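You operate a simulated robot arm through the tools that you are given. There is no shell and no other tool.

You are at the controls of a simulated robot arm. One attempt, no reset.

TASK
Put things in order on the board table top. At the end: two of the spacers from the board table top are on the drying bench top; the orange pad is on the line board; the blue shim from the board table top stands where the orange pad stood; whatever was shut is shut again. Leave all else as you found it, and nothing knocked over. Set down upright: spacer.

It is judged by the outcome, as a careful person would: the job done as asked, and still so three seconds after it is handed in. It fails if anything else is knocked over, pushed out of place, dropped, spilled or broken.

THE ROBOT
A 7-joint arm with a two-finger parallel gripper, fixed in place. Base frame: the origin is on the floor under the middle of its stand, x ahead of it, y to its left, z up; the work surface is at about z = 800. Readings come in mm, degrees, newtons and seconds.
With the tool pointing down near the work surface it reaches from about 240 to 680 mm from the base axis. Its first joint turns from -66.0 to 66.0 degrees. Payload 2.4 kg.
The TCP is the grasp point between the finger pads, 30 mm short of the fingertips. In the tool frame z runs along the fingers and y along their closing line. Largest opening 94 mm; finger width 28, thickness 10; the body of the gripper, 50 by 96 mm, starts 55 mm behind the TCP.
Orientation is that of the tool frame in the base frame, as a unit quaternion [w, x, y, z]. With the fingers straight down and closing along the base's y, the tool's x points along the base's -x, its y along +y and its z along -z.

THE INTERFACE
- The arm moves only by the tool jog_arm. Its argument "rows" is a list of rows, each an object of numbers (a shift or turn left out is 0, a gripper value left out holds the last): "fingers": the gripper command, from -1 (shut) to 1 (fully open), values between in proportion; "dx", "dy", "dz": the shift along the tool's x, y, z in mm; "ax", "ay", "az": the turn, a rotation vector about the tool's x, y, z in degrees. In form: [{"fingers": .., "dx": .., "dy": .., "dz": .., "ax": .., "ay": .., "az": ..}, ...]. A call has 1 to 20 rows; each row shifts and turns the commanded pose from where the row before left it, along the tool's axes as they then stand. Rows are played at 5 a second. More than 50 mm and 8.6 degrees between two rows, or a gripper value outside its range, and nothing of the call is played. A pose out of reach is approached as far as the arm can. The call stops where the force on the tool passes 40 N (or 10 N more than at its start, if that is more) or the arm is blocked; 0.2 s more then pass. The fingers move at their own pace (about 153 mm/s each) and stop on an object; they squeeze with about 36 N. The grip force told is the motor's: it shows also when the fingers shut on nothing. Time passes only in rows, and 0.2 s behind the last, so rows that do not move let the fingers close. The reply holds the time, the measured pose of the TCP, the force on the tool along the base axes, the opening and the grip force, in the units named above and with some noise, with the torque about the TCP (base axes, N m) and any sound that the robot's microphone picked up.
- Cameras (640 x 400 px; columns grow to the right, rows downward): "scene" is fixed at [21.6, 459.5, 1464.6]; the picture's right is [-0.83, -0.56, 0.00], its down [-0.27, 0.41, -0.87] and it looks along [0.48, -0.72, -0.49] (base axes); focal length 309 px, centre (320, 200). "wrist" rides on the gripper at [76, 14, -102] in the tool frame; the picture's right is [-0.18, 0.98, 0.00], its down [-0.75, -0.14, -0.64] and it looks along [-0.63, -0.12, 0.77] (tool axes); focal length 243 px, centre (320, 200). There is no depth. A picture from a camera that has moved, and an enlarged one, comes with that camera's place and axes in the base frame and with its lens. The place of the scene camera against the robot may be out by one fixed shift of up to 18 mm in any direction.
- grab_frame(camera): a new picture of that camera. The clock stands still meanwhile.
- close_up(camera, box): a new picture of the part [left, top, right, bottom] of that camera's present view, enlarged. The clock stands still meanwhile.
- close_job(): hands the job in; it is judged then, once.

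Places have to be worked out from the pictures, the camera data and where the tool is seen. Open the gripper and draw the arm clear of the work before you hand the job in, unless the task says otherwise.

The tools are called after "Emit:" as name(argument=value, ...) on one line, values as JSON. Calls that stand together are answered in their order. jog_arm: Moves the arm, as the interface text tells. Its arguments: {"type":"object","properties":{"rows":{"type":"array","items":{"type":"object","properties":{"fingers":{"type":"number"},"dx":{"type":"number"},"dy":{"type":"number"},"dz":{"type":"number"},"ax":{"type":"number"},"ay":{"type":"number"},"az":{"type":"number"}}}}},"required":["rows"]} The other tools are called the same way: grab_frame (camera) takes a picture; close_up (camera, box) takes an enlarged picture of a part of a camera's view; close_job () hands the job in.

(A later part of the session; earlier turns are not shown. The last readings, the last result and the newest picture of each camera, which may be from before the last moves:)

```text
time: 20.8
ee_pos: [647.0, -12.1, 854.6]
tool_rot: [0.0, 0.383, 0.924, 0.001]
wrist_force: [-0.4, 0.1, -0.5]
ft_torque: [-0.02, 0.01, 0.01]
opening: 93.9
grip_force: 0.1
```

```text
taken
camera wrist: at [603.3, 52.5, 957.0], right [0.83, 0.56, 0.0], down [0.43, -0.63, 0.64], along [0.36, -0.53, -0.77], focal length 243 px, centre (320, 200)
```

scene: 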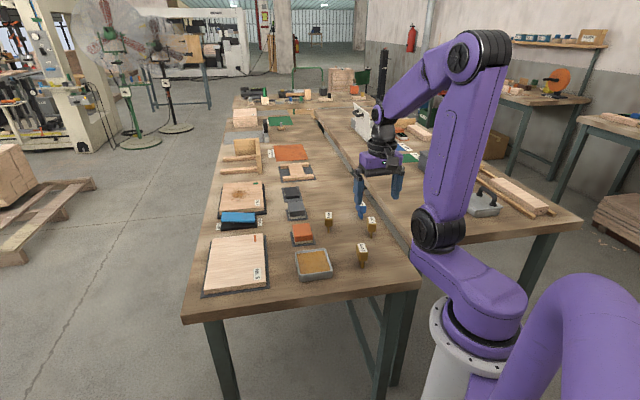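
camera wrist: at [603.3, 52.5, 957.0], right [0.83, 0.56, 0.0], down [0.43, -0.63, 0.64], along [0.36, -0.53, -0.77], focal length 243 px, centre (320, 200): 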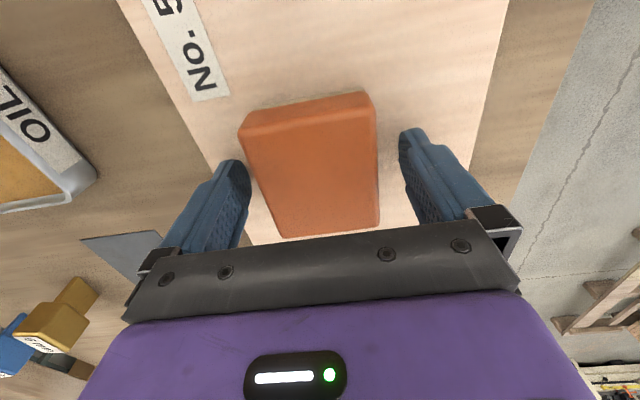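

The pad rests on the No. 5 board and the fingers are free. I lift to z≈980 and move to a viewpoint for the blue shim.

Emit:
jog_arm(rows=[{"dz": -20}, {"dz": -45}, {"dz": -45}, {"dz": -15}, {"dx": -10.5, "dy": -43}, {"dx": -10.5, "dy": -43}, {"dx": -10.5, "dy": -43}, {"dx": -10.5, "dy": -43}, {"dx": -10.5, "dy": -43}, {"dx": -10.5, "dy": -43}, {"dx": -10.5, "dy": -43}, {"dx": -10.5, "dy": -43}, {"dx": -10.5, "dy": -43}, {"dx": -10.5, "dy": -43}, {}])

Emit:
grab_frame(camera="wrist")

Emit:
close_up(camera="wrist", box=[260, 130, 400, 230])

Emit:
close_up(camera="scene", box=[180, 170, 400, 310])

```text
time: 24.0
ee_pos: [415.9, -390.5, 979.4]
tool_rot: [0.0, 0.382, 0.924, 0.0]
wrist_force: [0.8, -0.1, 0.7]
ft_torque: [0.03, -0.02, -0.02]
opening: 93.9
grip_force: 0.0
```

```text
taken
camera wrist: at [373.2, -326.6, 1081.6], right [0.82, 0.57, 0.0], down [0.43, -0.63, 0.64], along [0.36, -0.53, -0.77], focal length 243 px, centre (320, 200)
```

wrist: 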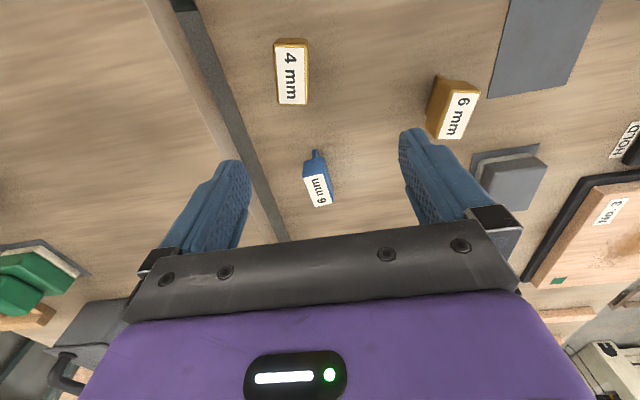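

```text
4.00 times, centred on (330, 180) of wrist
camera zoom: at [373.2, -326.6, 1081.6], right [0.82, 0.57, 0.0], down [0.43, -0.63, 0.64], along [0.36, -0.53, -0.77], focal length 970 px, centre (280, 280)
```

zoom: 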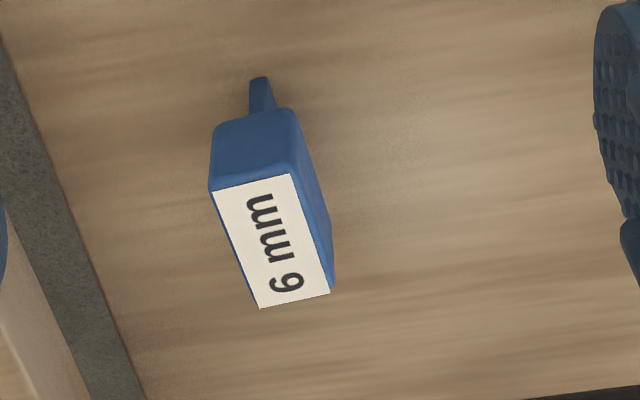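

```text
2.86 times, centred on (290, 240) of scene
camera zoom: at [21.6, 459.5, 1464.6], right [-0.83, -0.56, 0.0], down [-0.27, 0.41, -0.87], along [0.48, -0.72, -0.49], focal length 884 px, centre (406, 86)
```

zoom: 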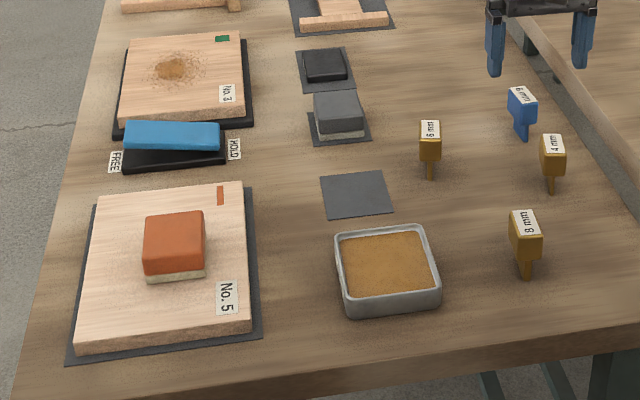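

The pad sits squarely on the board in the scene view. The blue shim's top measures centre u≈-0.4, w≈663, long axis turned ≈5.8° from e2; I turn the tool to match, move above it and lower to z≈900 for a check.

Emit:
jog_arm(rows=[{"az": -5.8}, {"dx": -45.1, "dy": -14.1}, {"dx": -45.1, "dy": -14.1}, {"dz": 40}, {"dz": 40}, {}])

Emit:
grab_frame(camera="wrist")

Emit:
close_up(camera="wrist", box=[240, 60, 440, 220])

```text
time: 25.4
ee_pos: [469.7, -467.8, 900.2]
tool_rot: [0.0, 0.336, 0.942, 0.0]
wrist_force: [0.8, 1.1, 0.3]
ft_torque: [0.03, -0.01, 0.02]
opening: 94.1
grip_force: 0.0
```

```text
taken
camera wrist: at [420.2, -409.0, 1002.6], right [0.76, 0.65, 0.0], down [0.49, -0.59, 0.64], along [0.41, -0.49, -0.77], focal length 243 px, centre (320, 200)
```

wrist: 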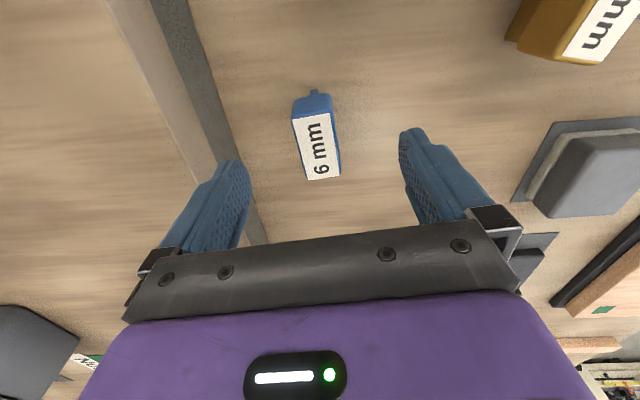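

```text
2.50 times, centred on (340, 140) of wrist
camera zoom: at [420.2, -409.0, 1002.6], right [0.76, 0.65, 0.0], down [0.49, -0.59, 0.64], along [0.41, -0.49, -0.77], focal length 606 px, centre (270, 350)
```

zoom: 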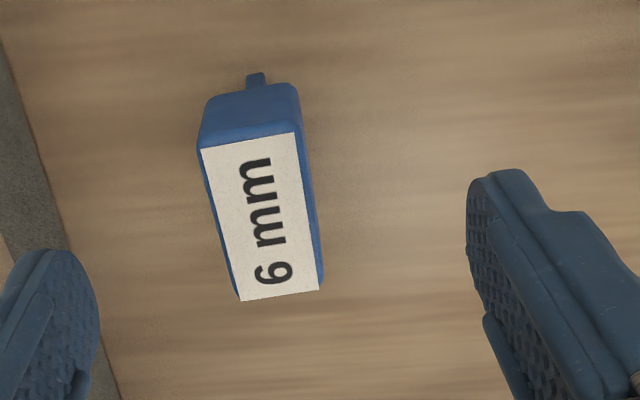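

The shim's head is aligned with the tool and only ≈1.3 mm off centre; I correct that, descend to z≈845, and narrow the fingers to about 32 mm before the final close.

Emit:
jog_arm(rows=[{"dx": 1.3, "dy": -1.2}, {"dz": 28}, {"dz": 27.5}, {}, {"fingers": -0.3}, {}])

Emit:
grab_frame(camera="wrist")

Emit:
close_up(camera="wrist", box=[230, 60, 430, 240])

Emit:
close_up(camera="scene", box=[320, 170, 400, 230])

```text
time: 26.8
ee_pos: [469.1, -468.2, 844.7]
tool_rot: [-0.001, 0.335, 0.942, 0.0]
wrist_force: [0.0, 0.1, -0.1]
ft_torque: [0.04, 0.0, 0.04]
opening: 33.0
grip_force: 0.1
```

```text
taken
camera wrist: at [418.5, -409.3, 946.7], right [0.76, 0.65, 0.0], down [0.49, -0.59, 0.64], along [0.41, -0.49, -0.77], focal length 243 px, centre (320, 200)
```

wrist: 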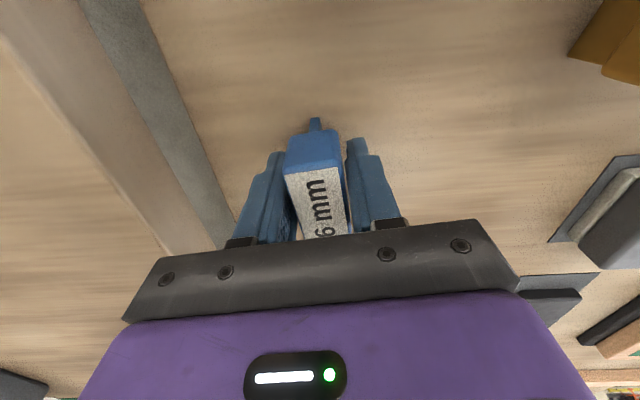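

```text
2.22 times, centred on (330, 150) of wrist
camera zoom: at [418.5, -409.3, 946.7], right [0.76, 0.65, 0.0], down [0.49, -0.59, 0.64], along [0.41, -0.49, -0.77], focal length 539 px, centre (298, 311)
```

zoom: 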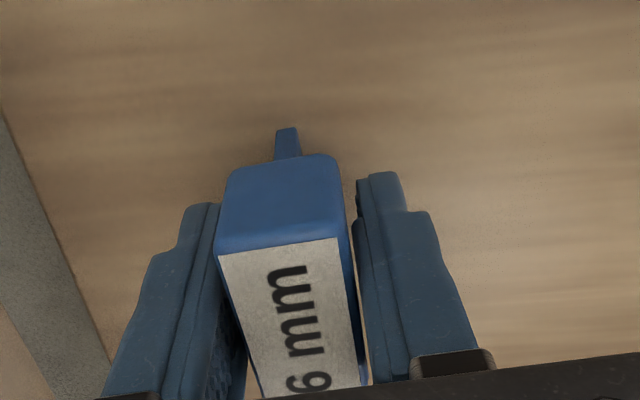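

```text
6.67 times, centred on (360, 200) of scene
camera zoom: at [21.6, 459.5, 1464.6], right [-0.83, -0.56, 0.0], down [-0.27, 0.41, -0.87], along [0.48, -0.72, -0.49], focal length 2062 px, centre (53, 200)
```

zoom: 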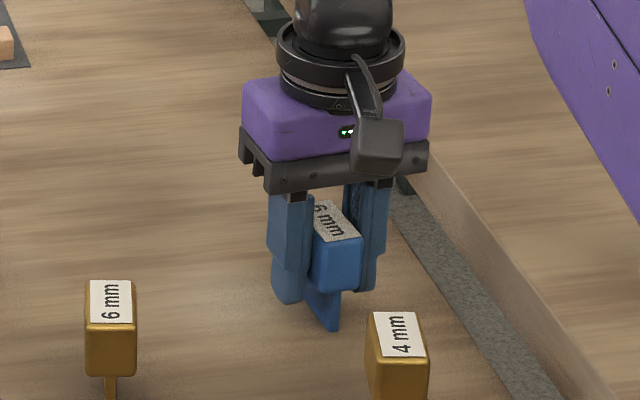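

The head is within about 0.5 mm of centre between the fingers. I close in small stages and then fully.

Emit:
jog_arm(rows=[{"fingers": -0.38}, {"fingers": -0.44}, {"fingers": -0.48}, {"fingers": -0.51}, {"fingers": -0.6}, {"fingers": -1}, {}, {}])

Emit:
close_up(camera="wrist", box=[230, 60, 430, 240])

Emit:
close_up(camera="scene", box=[320, 170, 400, 230])

```text
time: 28.6
ee_pos: [468.0, -469.0, 844.3]
tool_rot: [0.001, 0.336, 0.942, 0.0]
wrist_force: [-0.3, 0.0, -0.3]
ft_torque: [-0.02, -0.01, -0.01]
opening: 29.5
grip_force: 35.9
```

```text
2.22 times, centred on (330, 150) of wrist
camera zoom: at [418.5, -409.3, 946.7], right [0.76, 0.65, 0.0], down [0.49, -0.59, 0.64], along [0.41, -0.49, -0.77], focal length 539 px, centre (298, 311)
```

zoom: 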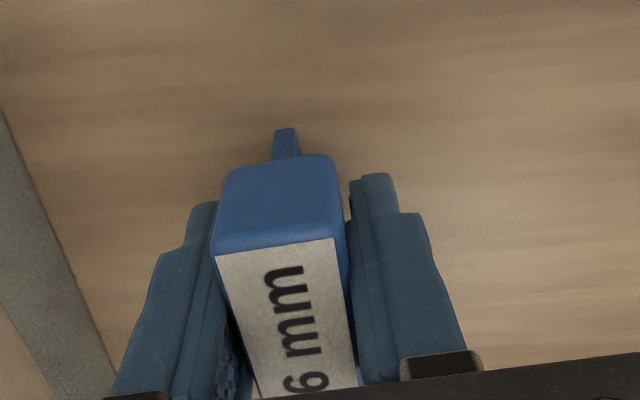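

```text
6.67 times, centred on (360, 200) of scene
camera zoom: at [21.6, 459.5, 1464.6], right [-0.83, -0.56, 0.0], down [-0.27, 0.41, -0.87], along [0.48, -0.72, -0.49], focal length 2062 px, centre (53, 200)
```

zoom: 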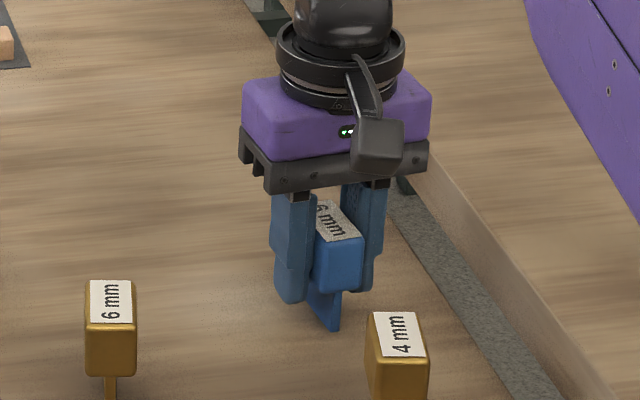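

Gripped (36 N at 29.5 mm). I lift to z≈950 and check that the shim comes along upright.

Emit:
jog_arm(rows=[{"dz": -5}, {"dz": -20}, {"dz": -40}, {"dz": -40}, {}, {}])

Emit:
close_up(camera="wrist", box=[230, 60, 430, 240])

Emit:
close_up(camera="scene", box=[310, 150, 410, 240])

```text
time: 30.0
ee_pos: [468.7, -467.6, 948.9]
tool_rot: [0.0, 0.336, 0.942, 0.0]
wrist_force: [-0.4, 0.0, -1.5]
ft_torque: [0.01, 0.02, -0.01]
opening: 29.5
grip_force: 35.6
```

```text
2.22 times, centred on (330, 150) of wrist
camera zoom: at [418.6, -409.7, 1052.3], right [0.76, 0.65, 0.0], down [0.49, -0.59, 0.64], along [0.41, -0.49, -0.77], focal length 539 px, centre (298, 311)
```

zoom: 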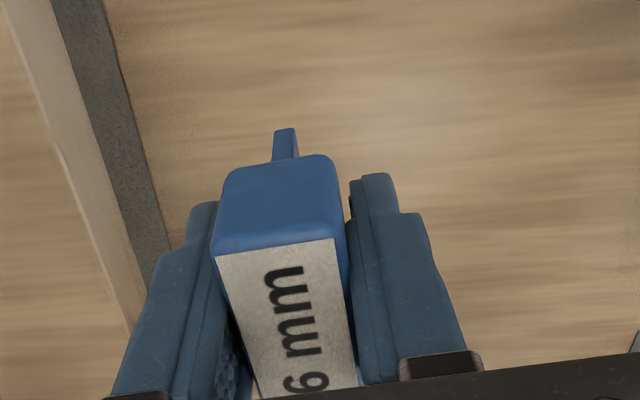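

```text
4.44 times, centred on (360, 195) of scene
camera zoom: at [21.6, 459.5, 1464.6], right [-0.83, -0.56, 0.0], down [-0.27, 0.41, -0.87], along [0.48, -0.72, -0.49], focal length 1375 px, centre (142, 222)
```

zoom: 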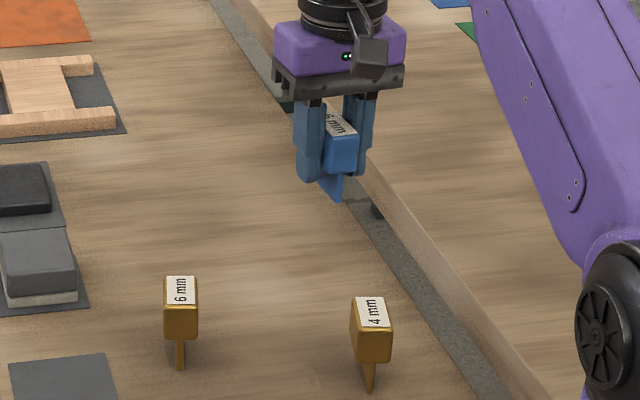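

The shim hangs straight in the grip. I turn back 5.8° to square with the table, carry it at this height over the empty mat (u≈240.5, w≈571), and lower to about 5 mm above.

Emit:
jog_arm(rows=[{"az": 5.8}, {"dx": 15.27, "dy": 40.03}, {"dx": 15.27, "dy": 40.03}, {"dx": 15.27, "dy": 40.03}, {"dx": 15.27, "dy": 40.03}, {"dx": 15.27, "dy": 40.03}, {"dx": 15.27, "dy": 40.03}, {}, {"dz": 40}, {}])

Emit:
grab_frame(camera="wrist")

Emit:
close_up(camera="scene", box=[260, 160, 380, 250])

```text
time: 32.2
ee_pos: [572.8, -233.3, 909.6]
tool_rot: [0.0, 0.383, 0.924, 0.0]
wrist_force: [1.2, 0.2, -1.0]
ft_torque: [0.01, 0.01, 0.03]
opening: 29.4
grip_force: 36.2
```

```text
taken
camera wrist: at [529.1, -169.1, 1011.9], right [0.83, 0.56, 0.0], down [0.43, -0.63, 0.64], along [0.36, -0.53, -0.77], focal length 243 px, centre (320, 200)
```

wrist: 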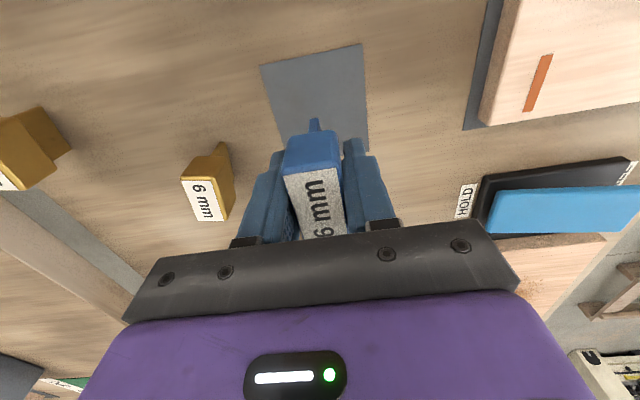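

```text
4.44 times, centred on (320, 205) of scene
camera zoom: at [21.6, 459.5, 1464.6], right [-0.83, -0.56, 0.0], down [-0.27, 0.41, -0.87], along [0.48, -0.72, -0.49], focal length 1375 px, centre (320, 178)
```

zoom: 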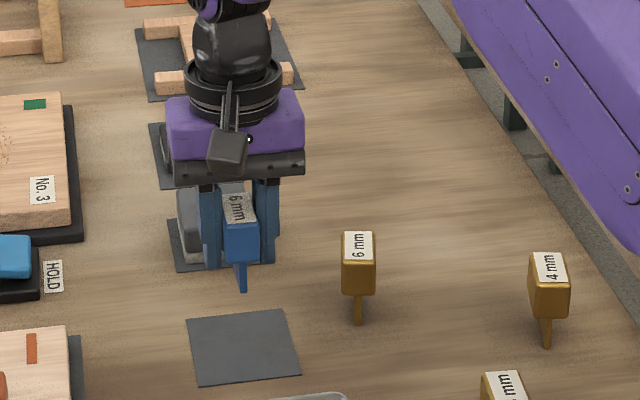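

Positioned over the mat: the camera puts the TCP at u≈240.6, w≈570. I lower 58 mm, leaving about 5 mm.

Emit:
jog_arm(rows=[{"dz": 29}, {"dz": 29}, {}])

Emit:
grab_frame(camera="wrist")

Emit:
close_up(camera="scene", box=[270, 190, 350, 250])

```text
time: 33.0
ee_pos: [572.1, -234.9, 851.2]
tool_rot: [0.0, 0.383, 0.924, 0.001]
wrist_force: [-0.4, 0.0, 0.0]
ft_torque: [-0.01, 0.0, -0.01]
opening: 29.5
grip_force: 36.0
```

```text
taken
camera wrist: at [528.6, -170.3, 954.0], right [0.83, 0.56, 0.0], down [0.43, -0.63, 0.64], along [0.36, -0.53, -0.77], focal length 243 px, centre (320, 200)
```

wrist: 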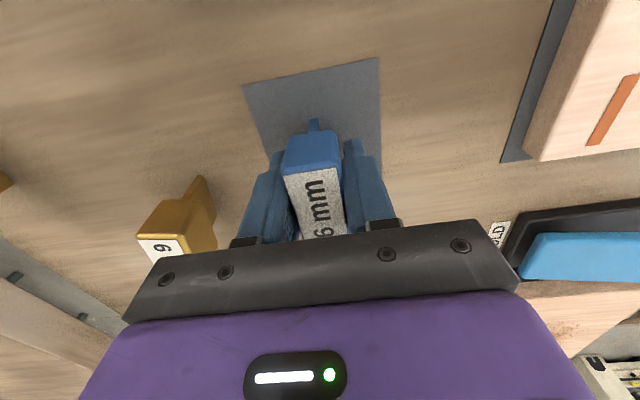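

```text
6.67 times, centred on (310, 220) of scene
camera zoom: at [21.6, 459.5, 1464.6], right [-0.83, -0.56, 0.0], down [-0.27, 0.41, -0.87], along [0.48, -0.72, -0.49], focal length 2062 px, centre (387, 67)
```

zoom: 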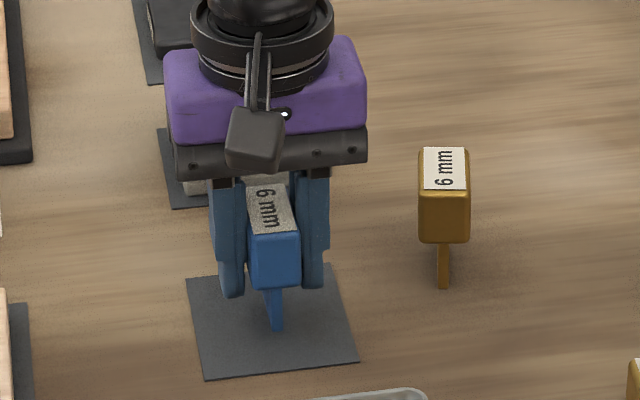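

Emit:
jog_arm(rows=[{"dz": 1}, {"dz": 1}, {"dz": 1}, {}])

```text
time: 34.0
ee_pos: [571.7, -234.8, 848.4]
tool_rot: [0.0, 0.383, 0.924, 0.0]
wrist_force: [0.5, 0.0, 0.4]
ft_torque: [0.0, -0.01, 0.02]
opening: 29.3
grip_force: 35.9
```

No contact yet; I continue in steps of 0.7 mm.

Emit:
jog_arm(rows=[{"dz": 0.7}, {"dz": 0.7}, {}])

```text
time: 34.8
ee_pos: [572.3, -234.1, 846.3]
tool_rot: [0.0, 0.383, 0.924, 0.0]
wrist_force: [0.0, 0.0, 0.3]
ft_torque: [0.02, 0.02, 0.03]
opening: 29.5
grip_force: 36.1
```

Emit:
jog_arm(rows=[{"dz": 0.6}, {}])

```text
time: 35.4
ee_pos: [570.4, -233.5, 847.1]
tool_rot: [0.0, 0.383, 0.924, 0.0]
wrist_force: [-0.2, 0.3, 0.2]
ft_torque: [0.02, -0.05, -0.01]
opening: 29.4
grip_force: 35.7
```

Emit:
jog_arm(rows=[{"dz": 0.6}, {}])

```text
time: 36.0
ee_pos: [571.8, -233.2, 844.6]
tool_rot: [0.0, 0.383, 0.924, 0.0]
wrist_force: [1.1, 0.5, -0.6]
ft_torque: [0.0, 0.0, -0.03]
opening: 29.3
grip_force: 36.1
```

Emit:
jog_arm(rows=[{"dz": 0.5}, {}])

```text
time: 36.6
ee_pos: [571.7, -233.0, 845.2]
tool_rot: [0.0, 0.382, 0.924, 0.0]
wrist_force: [0.3, -0.6, -1.0]
ft_torque: [0.02, 0.01, 0.02]
opening: 29.3
grip_force: 36.1
```

Emit:
jog_arm(rows=[{"dz": 0.5}, {}])

Emit:
close_up(camera="scene", box=[285, 210, 325, 245])

```text
time: 37.2
ee_pos: [572.2, -233.8, 843.1]
tool_rot: [0.0, 0.383, 0.924, 0.0]
wrist_force: [-0.2, -0.6, -0.1]
ft_torque: [0.01, 0.02, 0.01]
opening: 29.6
grip_force: 35.8
```

```text
11.43 times, centred on (305, 228) of scene
camera zoom: at [21.6, 459.5, 1464.6], right [-0.83, -0.56, 0.0], down [-0.27, 0.41, -0.87], along [0.48, -0.72, -0.49], focal length 3535 px, centre (491, -114)
```

zoom: 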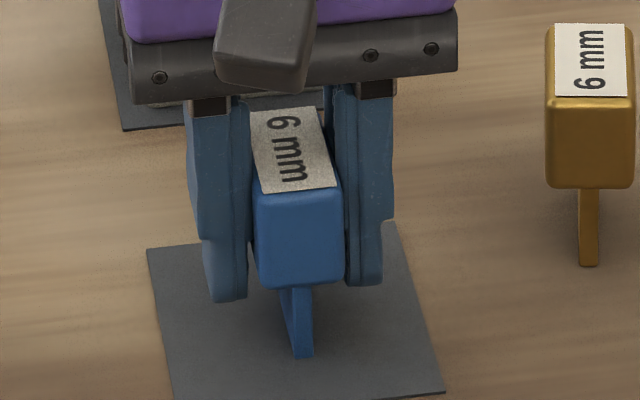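

Still hanging just above the mat. I keep lowering by half-millimetres until contact shows.

Emit:
jog_arm(rows=[{"dz": 0.5}, {}])

```text
time: 37.8
ee_pos: [572.3, -234.9, 843.6]
tool_rot: [0.0, 0.383, 0.924, -0.001]
wrist_force: [-0.6, 0.1, 2.0]
ft_torque: [0.02, 0.02, -0.03]
opening: 29.5
grip_force: 35.4
```

Emit:
jog_arm(rows=[{"dz": 0.4}, {}])

```text
time: 38.4
ee_pos: [572.1, -233.3, 843.9]
tool_rot: [-0.001, 0.383, 0.924, 0.0]
wrist_force: [-1.7, 1.8, 6.9]
ft_torque: [0.08, 0.07, 0.0]
opening: 29.4
grip_force: 35.7
```

Contact at 6.9 N with almost no torque. I release with small opening steps.

Emit:
jog_arm(rows=[{"fingers": -0.36}, {}, {"fingers": -0.3}, {}, {"fingers": -0.1}, {}])

Emit:
grab_frame(camera="wrist")

Emit:
close_up(camera="scene", box=[285, 210, 325, 245])

```text
time: 39.8
ee_pos: [572.2, -234.2, 843.8]
tool_rot: [0.0, 0.383, 0.924, 0.0]
wrist_force: [-0.2, -0.7, -0.6]
ft_torque: [-0.01, 0.01, 0.02]
opening: 42.5
grip_force: 0.0
```

```text
taken
camera wrist: at [528.5, -169.9, 946.3], right [0.82, 0.57, 0.0], down [0.43, -0.63, 0.64], along [0.36, -0.53, -0.77], focal length 243 px, centre (320, 200)
```

wrist: 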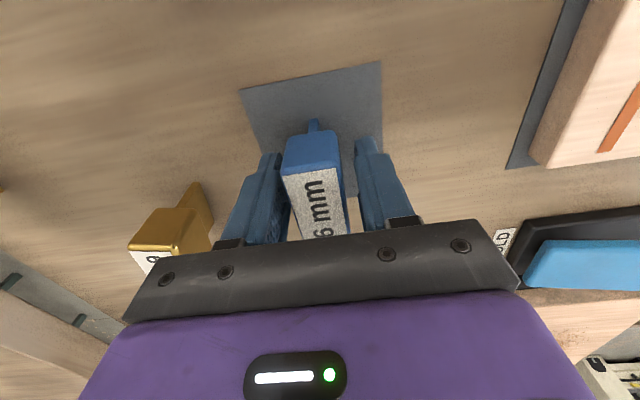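

```text
11.43 times, centred on (305, 228) of scene
camera zoom: at [21.6, 459.5, 1464.6], right [-0.83, -0.56, 0.0], down [-0.27, 0.41, -0.87], along [0.48, -0.72, -0.49], focal length 3535 px, centre (491, -114)
```

zoom: 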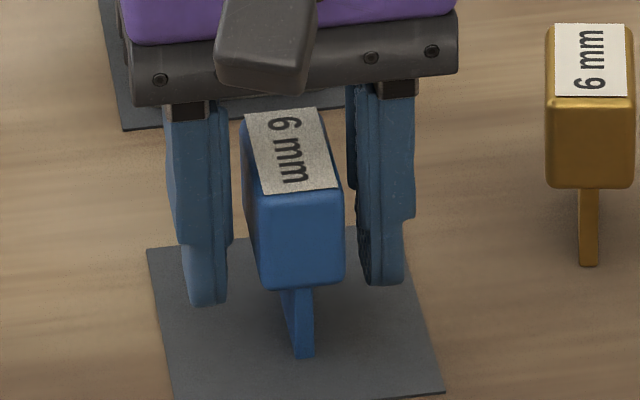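

The shim stands free on the mat. I open a bit more, lift straight up to z≈980, and move to a viewpoint for the brass 6 mm spacer.

Emit:
jog_arm(rows=[{"fingers": 0.3}, {}, {"dz": -30}, {"dz": -45}, {"dz": -45}, {"dz": -16}, {"dx": 30, "dy": -37.5}, {"dx": 30, "dy": -37.5, "fingers": 1}, {}])

Emit:
grab_frame(camera="wrist")

Emit:
close_up(camera="wrist", box=[230, 90, 430, 240])

Emit:
close_up(camera="scene", box=[200, 170, 400, 300])

```text
time: 41.8
ee_pos: [477.0, -244.3, 980.2]
tool_rot: [0.0, 0.382, 0.924, 0.0]
wrist_force: [0.1, 0.9, -0.4]
ft_torque: [0.02, -0.01, 0.01]
opening: 93.9
grip_force: 0.1
```

```text
taken
camera wrist: at [433.4, -180.6, 1083.1], right [0.82, 0.57, 0.0], down [0.43, -0.63, 0.64], along [0.36, -0.53, -0.77], focal length 243 px, centre (320, 200)
```

wrist: 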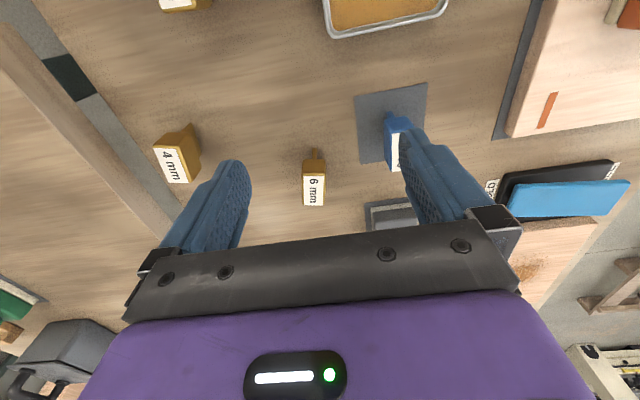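

```text
2.67 times, centred on (330, 165) of wrist
camera zoom: at [433.4, -180.6, 1083.1], right [0.82, 0.57, 0.0], down [0.43, -0.63, 0.64], along [0.36, -0.53, -0.77], focal length 647 px, centre (293, 293)
```

zoom: 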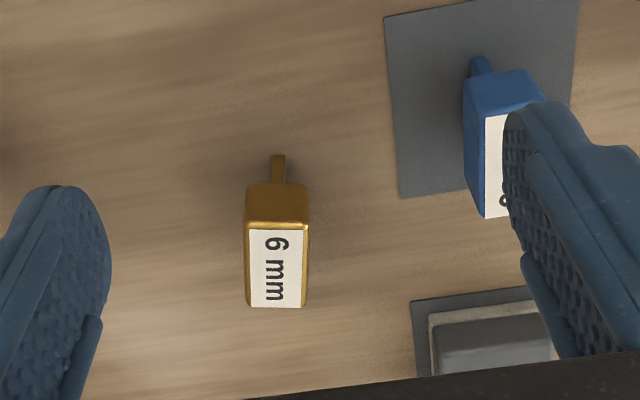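

```text
3.08 times, centred on (300, 235) of scene
camera zoom: at [21.6, 459.5, 1464.6], right [-0.83, -0.56, 0.0], down [-0.27, 0.41, -0.87], along [0.48, -0.72, -0.49], focal length 952 px, centre (382, 92)
```

zoom: 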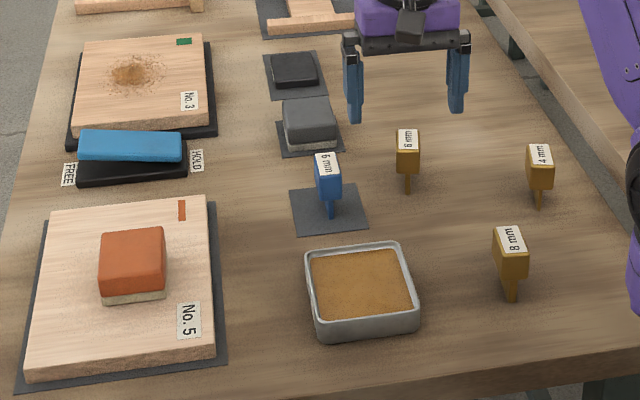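

Both earlier placements look right in the scene view. The brass 6 mm spacer: centre ≈ u 140, w 603, long axis ≈ -12° from e2; I turn the tool 12°, move over it and lower to z≈900.

Emit:
jog_arm(rows=[{"az": 6}, {"az": 6}, {"dx": -47.8, "dy": -2.45}, {"dx": -47.8, "dy": -2.45}, {"dz": 40}, {"dz": 40}, {}])

Emit:
grab_frame(camera="wrist")

Emit:
close_up(camera="wrist", box=[240, 60, 440, 220])

```text
time: 43.4
ee_pos: [524.0, -326.9, 899.1]
tool_rot: [0.0, 0.477, 0.879, 0.001]
wrist_force: [0.7, 0.4, 0.0]
ft_torque: [0.0, 0.0, 0.01]
opening: 93.9
grip_force: 0.1
```

```text
taken
camera wrist: at [494.8, -255.7, 1002.0], right [0.92, 0.38, 0.0], down [0.29, -0.71, 0.64], along [0.24, -0.59, -0.77], focal length 243 px, centre (320, 200)
```

wrist: 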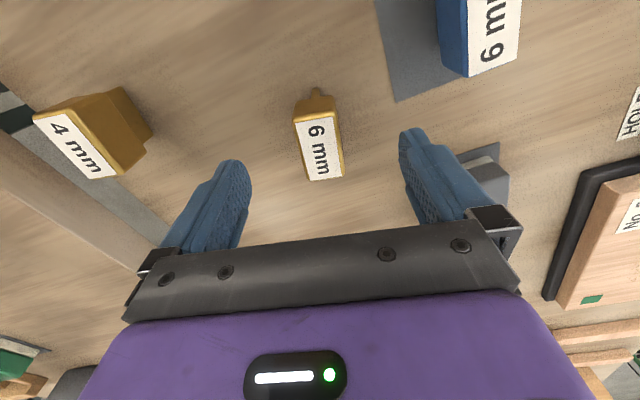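

```text
2.50 times, centred on (340, 140) of wrist
camera zoom: at [494.8, -255.7, 1002.0], right [0.92, 0.38, 0.0], down [0.29, -0.71, 0.64], along [0.24, -0.59, -0.77], focal length 606 px, centre (270, 350)
```

zoom: 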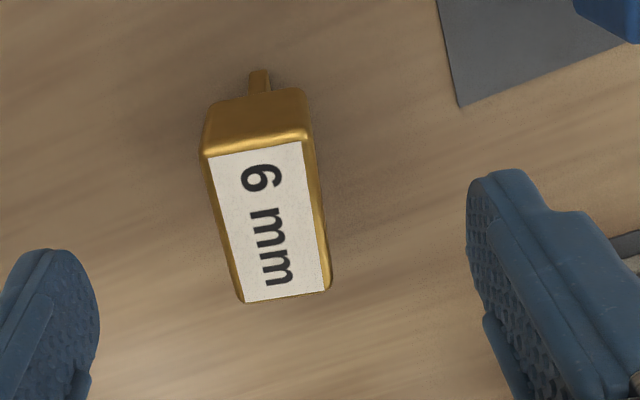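

Aligned: centre off by only ≈0.3–0.5 mm. I trim that, descend to z≈845 and narrow the fingers to ~34 mm.

Emit:
jog_arm(rows=[{"dx": 0.5, "dy": 0.3, "az": 0.7}, {"dz": 28}, {"dz": 27}, {}, {"fingers": -0.26}, {}])

Emit:
close_up(camera="wrist", box=[230, 60, 430, 240])

Emit:
close_up(camera="scene", box=[280, 180, 380, 250])

```text
time: 44.8
ee_pos: [524.5, -326.4, 844.1]
tool_rot: [0.0, 0.483, 0.876, -0.001]
wrist_force: [0.1, -1.1, -0.4]
ft_torque: [0.01, 0.01, 0.01]
opening: 34.7
grip_force: 0.0
```

```text
2.22 times, centred on (330, 150) of wrist
camera zoom: at [495.7, -254.4, 946.6], right [0.93, 0.37, 0.0], down [0.28, -0.71, 0.64], along [0.24, -0.6, -0.77], focal length 539 px, centre (298, 311)
```

zoom: 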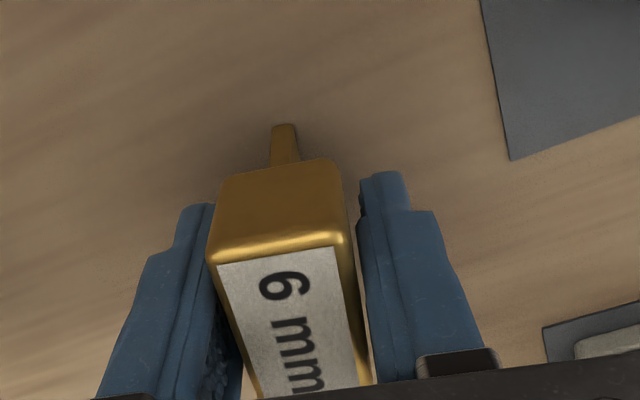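

```text
5.71 times, centred on (330, 215) of scene
camera zoom: at [21.6, 459.5, 1464.6], right [-0.83, -0.56, 0.0], down [-0.27, 0.41, -0.87], along [0.48, -0.72, -0.49], focal length 1768 px, centre (263, 114)
```

zoom: 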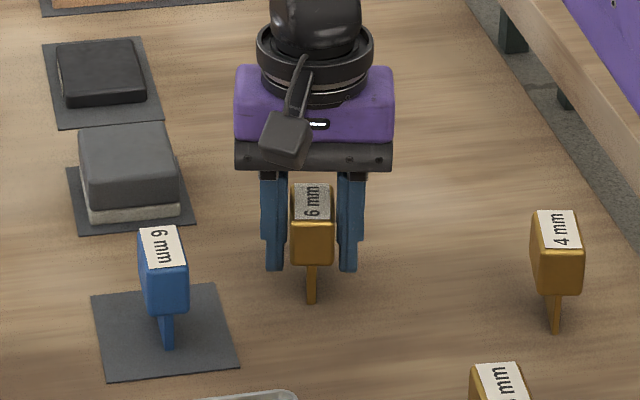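

The head sits ≈0.8 mm toward the left finger; I shift to centre, then close in stages.

Emit:
jog_arm(rows=[{"dy": -0.6}, {"fingers": -0.3}, {"fingers": -0.34}, {"fingers": -0.37}, {"fingers": -0.4}, {"fingers": -0.5}, {"fingers": -1}, {}, {}])

Emit:
close_up(camera="wrist", box=[230, 60, 430, 240])

Emit:
close_up(camera="scene", box=[280, 180, 380, 250])

```text
time: 46.8
ee_pos: [524.4, -326.7, 844.0]
tool_rot: [0.0, 0.483, 0.876, 0.0]
wrist_force: [-0.4, -0.3, -0.2]
ft_torque: [-0.04, 0.0, 0.01]
opening: 31.5
grip_force: 35.9
```

```text
2.22 times, centred on (330, 150) of wrist
camera zoom: at [495.2, -255.0, 947.0], right [0.93, 0.37, 0.0], down [0.28, -0.71, 0.64], along [0.24, -0.6, -0.77], focal length 539 px, centre (298, 311)
```

zoom: 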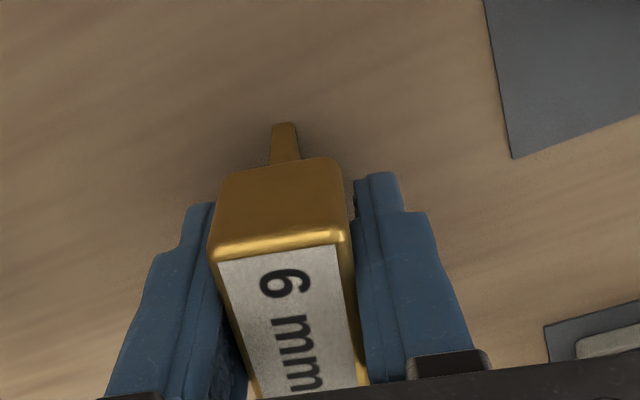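

```text
5.71 times, centred on (330, 215) of scene
camera zoom: at [21.6, 459.5, 1464.6], right [-0.83, -0.56, 0.0], down [-0.27, 0.41, -0.87], along [0.48, -0.72, -0.49], focal length 1768 px, centre (263, 114)
```

zoom: 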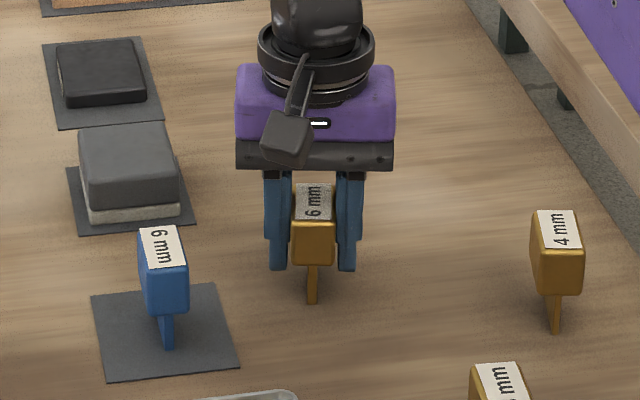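

Held firmly. I lift to z≈960 and check it hangs straight before carrying it to the right-hand (drying) bench.

Emit:
jog_arm(rows=[{"dz": -5}, {"dz": -20}, {"dz": -45}, {"dz": -45}, {}, {"az": -6.35}, {"az": -6.35}, {}])

Emit:
grab_frame(camera="wrist")

Emit:
close_up(camera="scene", box=[260, 130, 420, 250])

```text
time: 48.6
ee_pos: [523.9, -328.4, 960.0]
tool_rot: [0.0, 0.381, 0.924, -0.001]
wrist_force: [0.3, -0.4, -0.6]
ft_torque: [0.0, 0.02, 0.02]
opening: 31.6
grip_force: 35.7
```

```text
taken
camera wrist: at [480.2, -264.0, 1062.9], right [0.82, 0.57, 0.0], down [0.43, -0.63, 0.64], along [0.36, -0.53, -0.77], focal length 243 px, centre (320, 200)
```

wrist: 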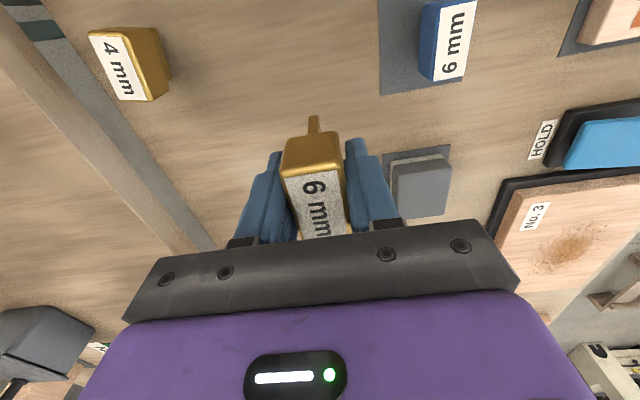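

```text
3.33 times, centred on (340, 190) of scene
camera zoom: at [21.6, 459.5, 1464.6], right [-0.83, -0.56, 0.0], down [-0.27, 0.41, -0.87], along [0.48, -0.72, -0.49], focal length 1031 px, centre (253, 233)
```

zoom: 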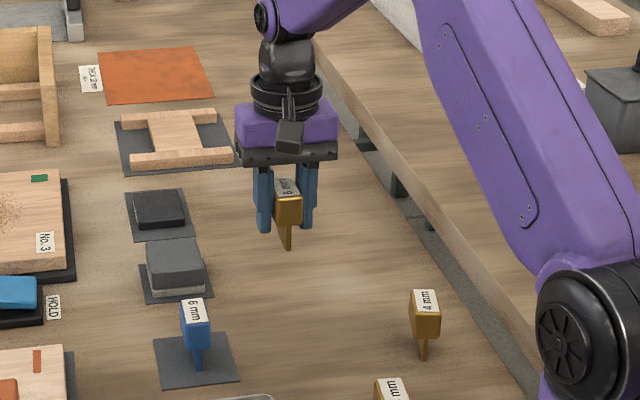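

It hangs straight. I carry it over to the right-hand bench, target u≈-160, w≈585 (base ≈[300,-527]), still at z≈960, and look.

Emit:
jog_arm(rows=[{"dx": 2.45, "dy": -42.7}, {"dx": 2.45, "dy": -42.7}, {"dx": 2.45, "dy": -42.7}, {"dx": 2.45, "dy": -42.7}, {"dx": 2.45, "dy": -42.7}, {"dx": 2.45, "dy": -42.7}, {"dx": 2.45, "dy": -42.7}, {}])

Emit:
grab_frame(camera="wrist")

Emit:
grab_frame(camera="scene")

```text
time: 50.4
ee_pos: [299.9, -526.5, 959.9]
tool_rot: [0.0, 0.383, 0.924, 0.0]
wrist_force: [0.2, 0.0, -1.4]
ft_torque: [-0.03, 0.04, 0.01]
opening: 31.6
grip_force: 36.2
```

```text
taken
camera wrist: at [256.2, -463.1, 1062.8], right [0.82, 0.57, 0.0], down [0.43, -0.63, 0.64], along [0.36, -0.53, -0.77], focal length 243 px, centre (320, 200)
```

wrist: 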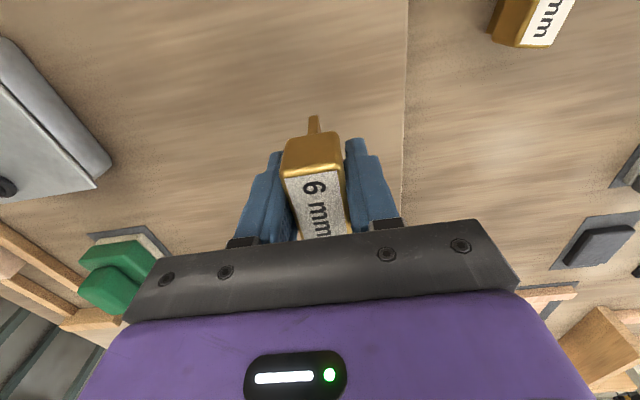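

```text
taken
```

scene: 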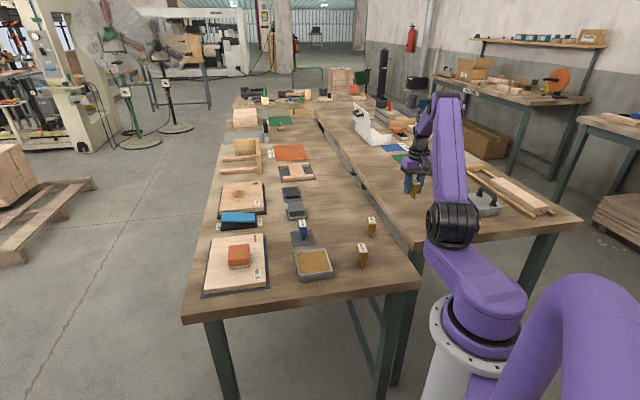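

The bench edge hides the gap in this view, and triangulating its edge from two views gives a bench top near z≈860 — about 60 mm higher than the board table. I zoom to confirm before lowering.

Emit:
close_up(camera="wrist", box=[340, 0, 480, 100])

Emit:
close_up(camera="scene", box=[330, 120, 480, 250])

```text
4.00 times, centred on (410, 50) of wrist
camera zoom: at [256.2, -463.1, 1062.8], right [0.82, 0.57, 0.0], down [0.43, -0.63, 0.64], along [0.36, -0.53, -0.77], focal length 970 px, centre (-40, 800)
```

zoom: 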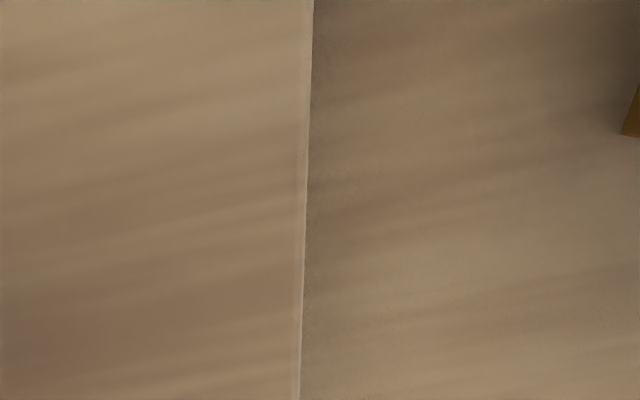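

```text
3.08 times, centred on (405, 185) of scene
camera zoom: at [21.6, 459.5, 1464.6], right [-0.83, -0.56, 0.0], down [-0.27, 0.41, -0.87], along [0.48, -0.72, -0.49], focal length 952 px, centre (58, 246)
```

zoom: 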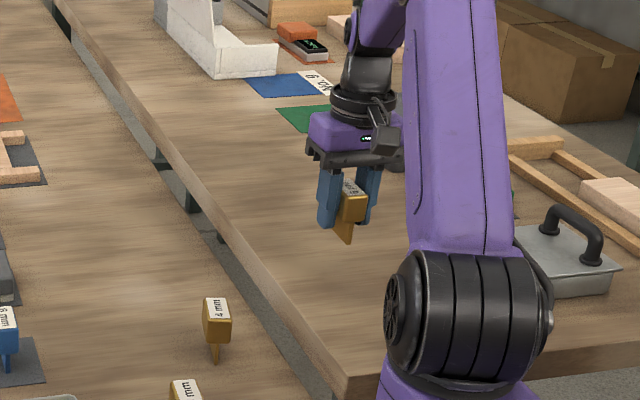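

Confirmed: bench top ≈ 859–860, its edge at u≈-90, so my spot is 70 mm inside. I lower 46 mm (spacer foot then ≈9 mm above) and look.

Emit:
jog_arm(rows=[{"dz": 23}, {"dz": 23}, {}])

Emit:
grab_frame(camera="wrist")

Emit:
close_up(camera="scene", box=[380, 150, 450, 220])

```text
time: 51.2
ee_pos: [300.2, -525.7, 913.3]
tool_rot: [0.001, 0.383, 0.924, 0.0]
wrist_force: [-0.6, 0.7, -1.0]
ft_torque: [-0.01, 0.0, -0.02]
opening: 31.7
grip_force: 36.5
```

```text
taken
camera wrist: at [257.1, -462.0, 1016.1], right [0.82, 0.57, 0.0], down [0.43, -0.63, 0.64], along [0.36, -0.53, -0.77], focal length 243 px, centre (320, 200)
```

wrist: 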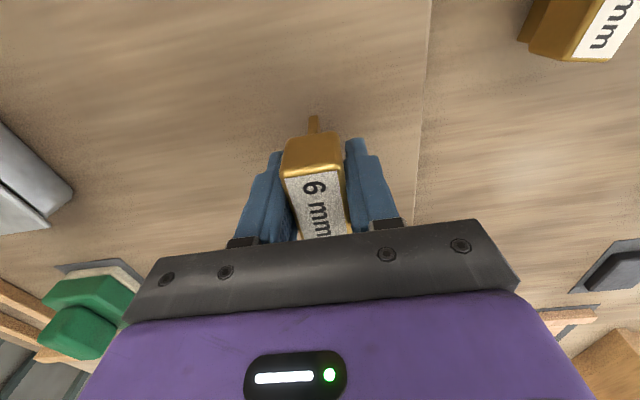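

```text
5.71 times, centred on (415, 185) of scene
camera zoom: at [21.6, 459.5, 1464.6], right [-0.83, -0.56, 0.0], down [-0.27, 0.41, -0.87], along [0.48, -0.72, -0.49], focal length 1768 px, centre (-223, 286)
```

zoom: 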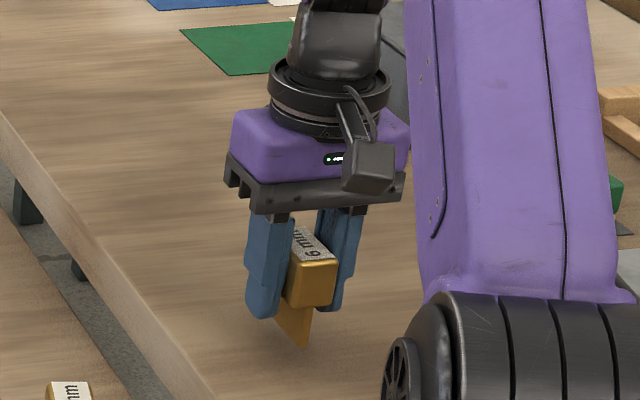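

The foot is close above the bench. I lower in millimetre steps with force checks.

Emit:
jog_arm(rows=[{"dz": 1.2}, {"dz": 1.2}, {"dz": 1.2}, {}])

```text
time: 52.2
ee_pos: [300.1, -526.0, 910.7]
tool_rot: [0.0, 0.383, 0.924, 0.0]
wrist_force: [0.3, -0.2, -0.6]
ft_torque: [0.02, 0.02, 0.0]
opening: 31.5
grip_force: 35.5
```

Emit:
jog_arm(rows=[{"dz": 0.8}, {"dz": 0.8}, {}])

```text
time: 53.0
ee_pos: [299.6, -525.4, 907.0]
tool_rot: [0.0, 0.383, 0.924, 0.0]
wrist_force: [0.1, 0.0, -0.8]
ft_torque: [0.01, -0.01, 0.0]
opening: 31.8
grip_force: 36.1
```

Emit:
jog_arm(rows=[{"dz": 0.6}, {"dz": 0.6}, {}])

```text
time: 53.8
ee_pos: [299.9, -527.0, 908.0]
tool_rot: [0.0, 0.383, 0.924, 0.0]
wrist_force: [0.3, 1.1, -1.1]
ft_torque: [-0.03, 0.03, -0.01]
opening: 31.5
grip_force: 35.5
```

Emit:
jog_arm(rows=[{"dz": 0.6}, {"dz": 0.6}, {}])

Emit:
close_up(camera="scene", box=[400, 180, 435, 215])

```text
time: 54.6
ee_pos: [300.5, -525.0, 906.2]
tool_rot: [0.0, 0.383, 0.924, 0.0]
wrist_force: [-0.3, -0.2, -1.3]
ft_torque: [-0.01, 0.02, -0.02]
opening: 31.7
grip_force: 36.1
```

```text
11.43 times, centred on (418, 198) of scene
camera zoom: at [21.6, 459.5, 1464.6], right [-0.83, -0.56, 0.0], down [-0.27, 0.41, -0.87], along [0.48, -0.72, -0.49], focal length 3535 px, centre (-794, 229)
```

zoom: 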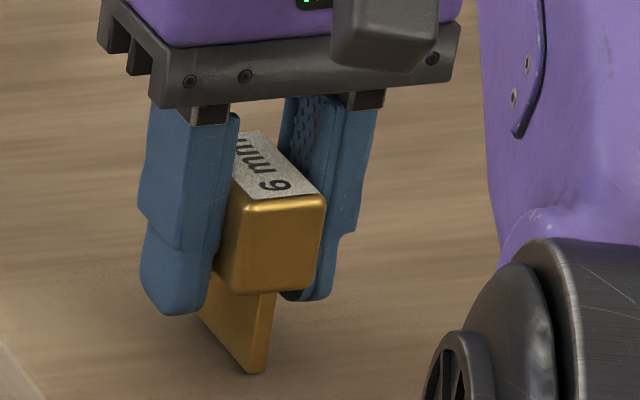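

Emit:
jog_arm(rows=[{"dz": 0.6}, {}])

```text
time: 55.2
ee_pos: [300.5, -527.2, 905.4]
tool_rot: [0.0, 0.383, 0.924, 0.0]
wrist_force: [-0.2, 0.3, -0.9]
ft_torque: [-0.01, -0.01, 0.02]
opening: 31.7
grip_force: 35.7
```

Emit:
jog_arm(rows=[{"dz": 0.6}, {}])

```text
time: 55.8
ee_pos: [299.2, -525.5, 905.7]
tool_rot: [0.001, 0.383, 0.924, 0.0]
wrist_force: [-0.4, 0.6, 0.3]
ft_torque: [0.0, 0.02, -0.02]
opening: 31.8
grip_force: 35.8
```

Emit:
jog_arm(rows=[{"dz": 0.5}, {}])

```text
time: 56.4
ee_pos: [300.3, -526.3, 903.9]
tool_rot: [-0.001, 0.383, 0.924, 0.0]
wrist_force: [0.3, -0.7, -0.6]
ft_torque: [0.0, -0.01, 0.01]
opening: 31.8
grip_force: 36.0
```

Emit:
jog_arm(rows=[{"dz": 0.5}, {}])

```text
time: 57.0
ee_pos: [300.1, -526.4, 904.8]
tool_rot: [0.0, 0.382, 0.924, 0.0]
wrist_force: [-0.9, 1.7, 3.7]
ft_torque: [0.06, -0.03, 0.0]
opening: 31.6
grip_force: 35.7
```

Contact at 3.7 N. I release in small steps.

Emit:
jog_arm(rows=[{"dz": 0.2}, {"fingers": -0.31}, {}, {"fingers": -0.26}, {}, {"fingers": -0.1}, {}])

Emit:
close_up(camera="wrist", box=[230, 60, 430, 240])

Emit:
close_up(camera="scene", box=[400, 180, 435, 215])

```text
time: 58.6
ee_pos: [299.9, -525.8, 903.9]
tool_rot: [-0.001, 0.383, 0.924, 0.0]
wrist_force: [0.1, -0.5, 0.2]
ft_torque: [0.03, -0.01, 0.02]
opening: 42.3
grip_force: 0.1
```

```text
2.22 times, centred on (330, 150) of wrist
camera zoom: at [256.9, -462.2, 1006.7], right [0.83, 0.56, 0.0], down [0.43, -0.63, 0.64], along [0.36, -0.53, -0.77], focal length 539 px, centre (298, 311)
```

zoom: 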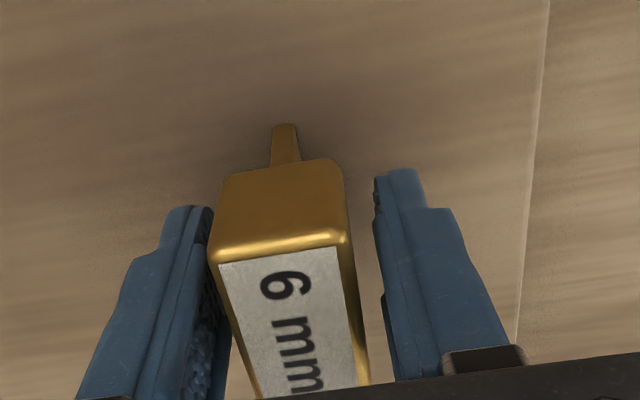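

```text
11.43 times, centred on (418, 198) of scene
camera zoom: at [21.6, 459.5, 1464.6], right [-0.83, -0.56, 0.0], down [-0.27, 0.41, -0.87], along [0.48, -0.72, -0.49], focal length 3535 px, centre (-794, 229)
```

zoom: 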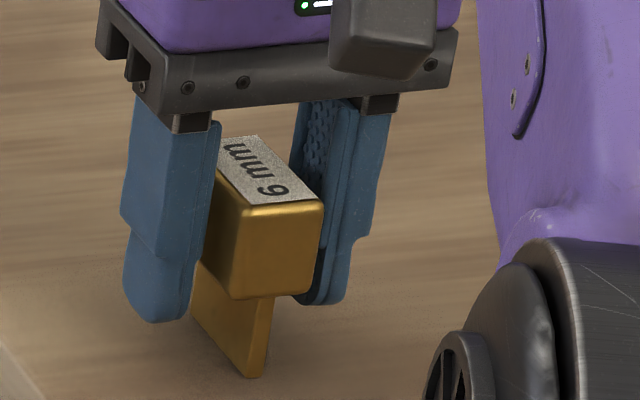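

The spacer stands free on the drying bench. I open further, lift straight up to z≈990, and travel to a viewpoint for the 8 mm spacer.

Emit:
jog_arm(rows=[{"fingers": 0.3}, {}, {"dz": -20}, {"dz": -45}, {"dz": -22}, {"dx": 34.5, "dy": 32.5}, {"dx": 34.5, "dy": 32.5}, {"dx": 34.5, "dy": 32.5}, {"dx": 34.5, "dy": 32.5}, {"dx": 34.5, "dy": 32.5}, {"dx": 34.5, "dy": 32.5}, {"dx": 34.5, "dy": 32.5}, {"dx": 34.5, "dy": 32.5, "fingers": 1}, {}])

Emit:
grab_frame(camera="wrist")

Emit:
close_up(camera="wrist", box=[230, 90, 430, 240])

Emit:
grab_frame(camera="scene")

```text
time: 61.6
ee_pos: [289.4, -147.6, 990.9]
tool_rot: [0.0, 0.382, 0.924, 0.0]
wrist_force: [0.4, -0.3, 0.4]
ft_torque: [-0.03, -0.01, 0.02]
opening: 93.9
grip_force: 0.0
```

```text
taken
camera wrist: at [245.7, -83.6, 1093.4], right [0.83, 0.56, 0.0], down [0.43, -0.63, 0.64], along [0.36, -0.53, -0.77], focal length 243 px, centre (320, 200)
```

wrist: 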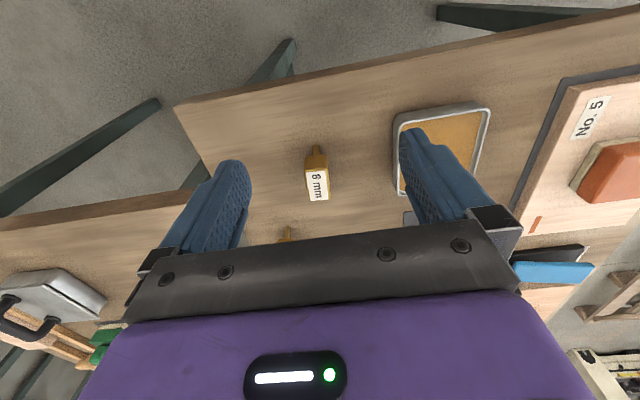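

```text
2.67 times, centred on (330, 165) of wrist
camera zoom: at [245.7, -83.6, 1093.4], right [0.83, 0.56, 0.0], down [0.43, -0.63, 0.64], along [0.36, -0.53, -0.77], focal length 647 px, centre (293, 293)
```

zoom: 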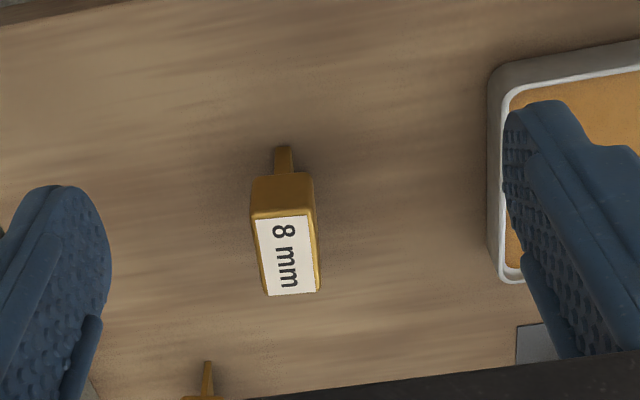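

```text
taken
```

scene: 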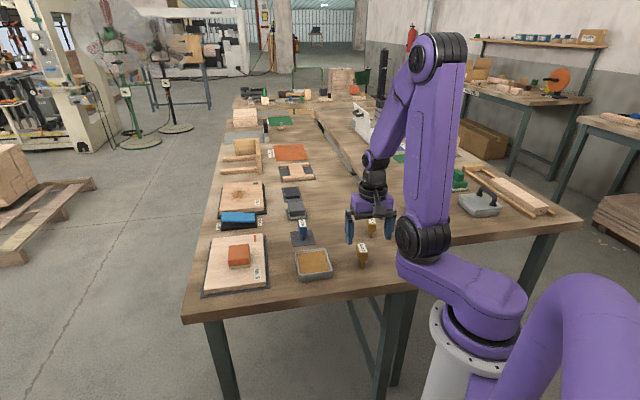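

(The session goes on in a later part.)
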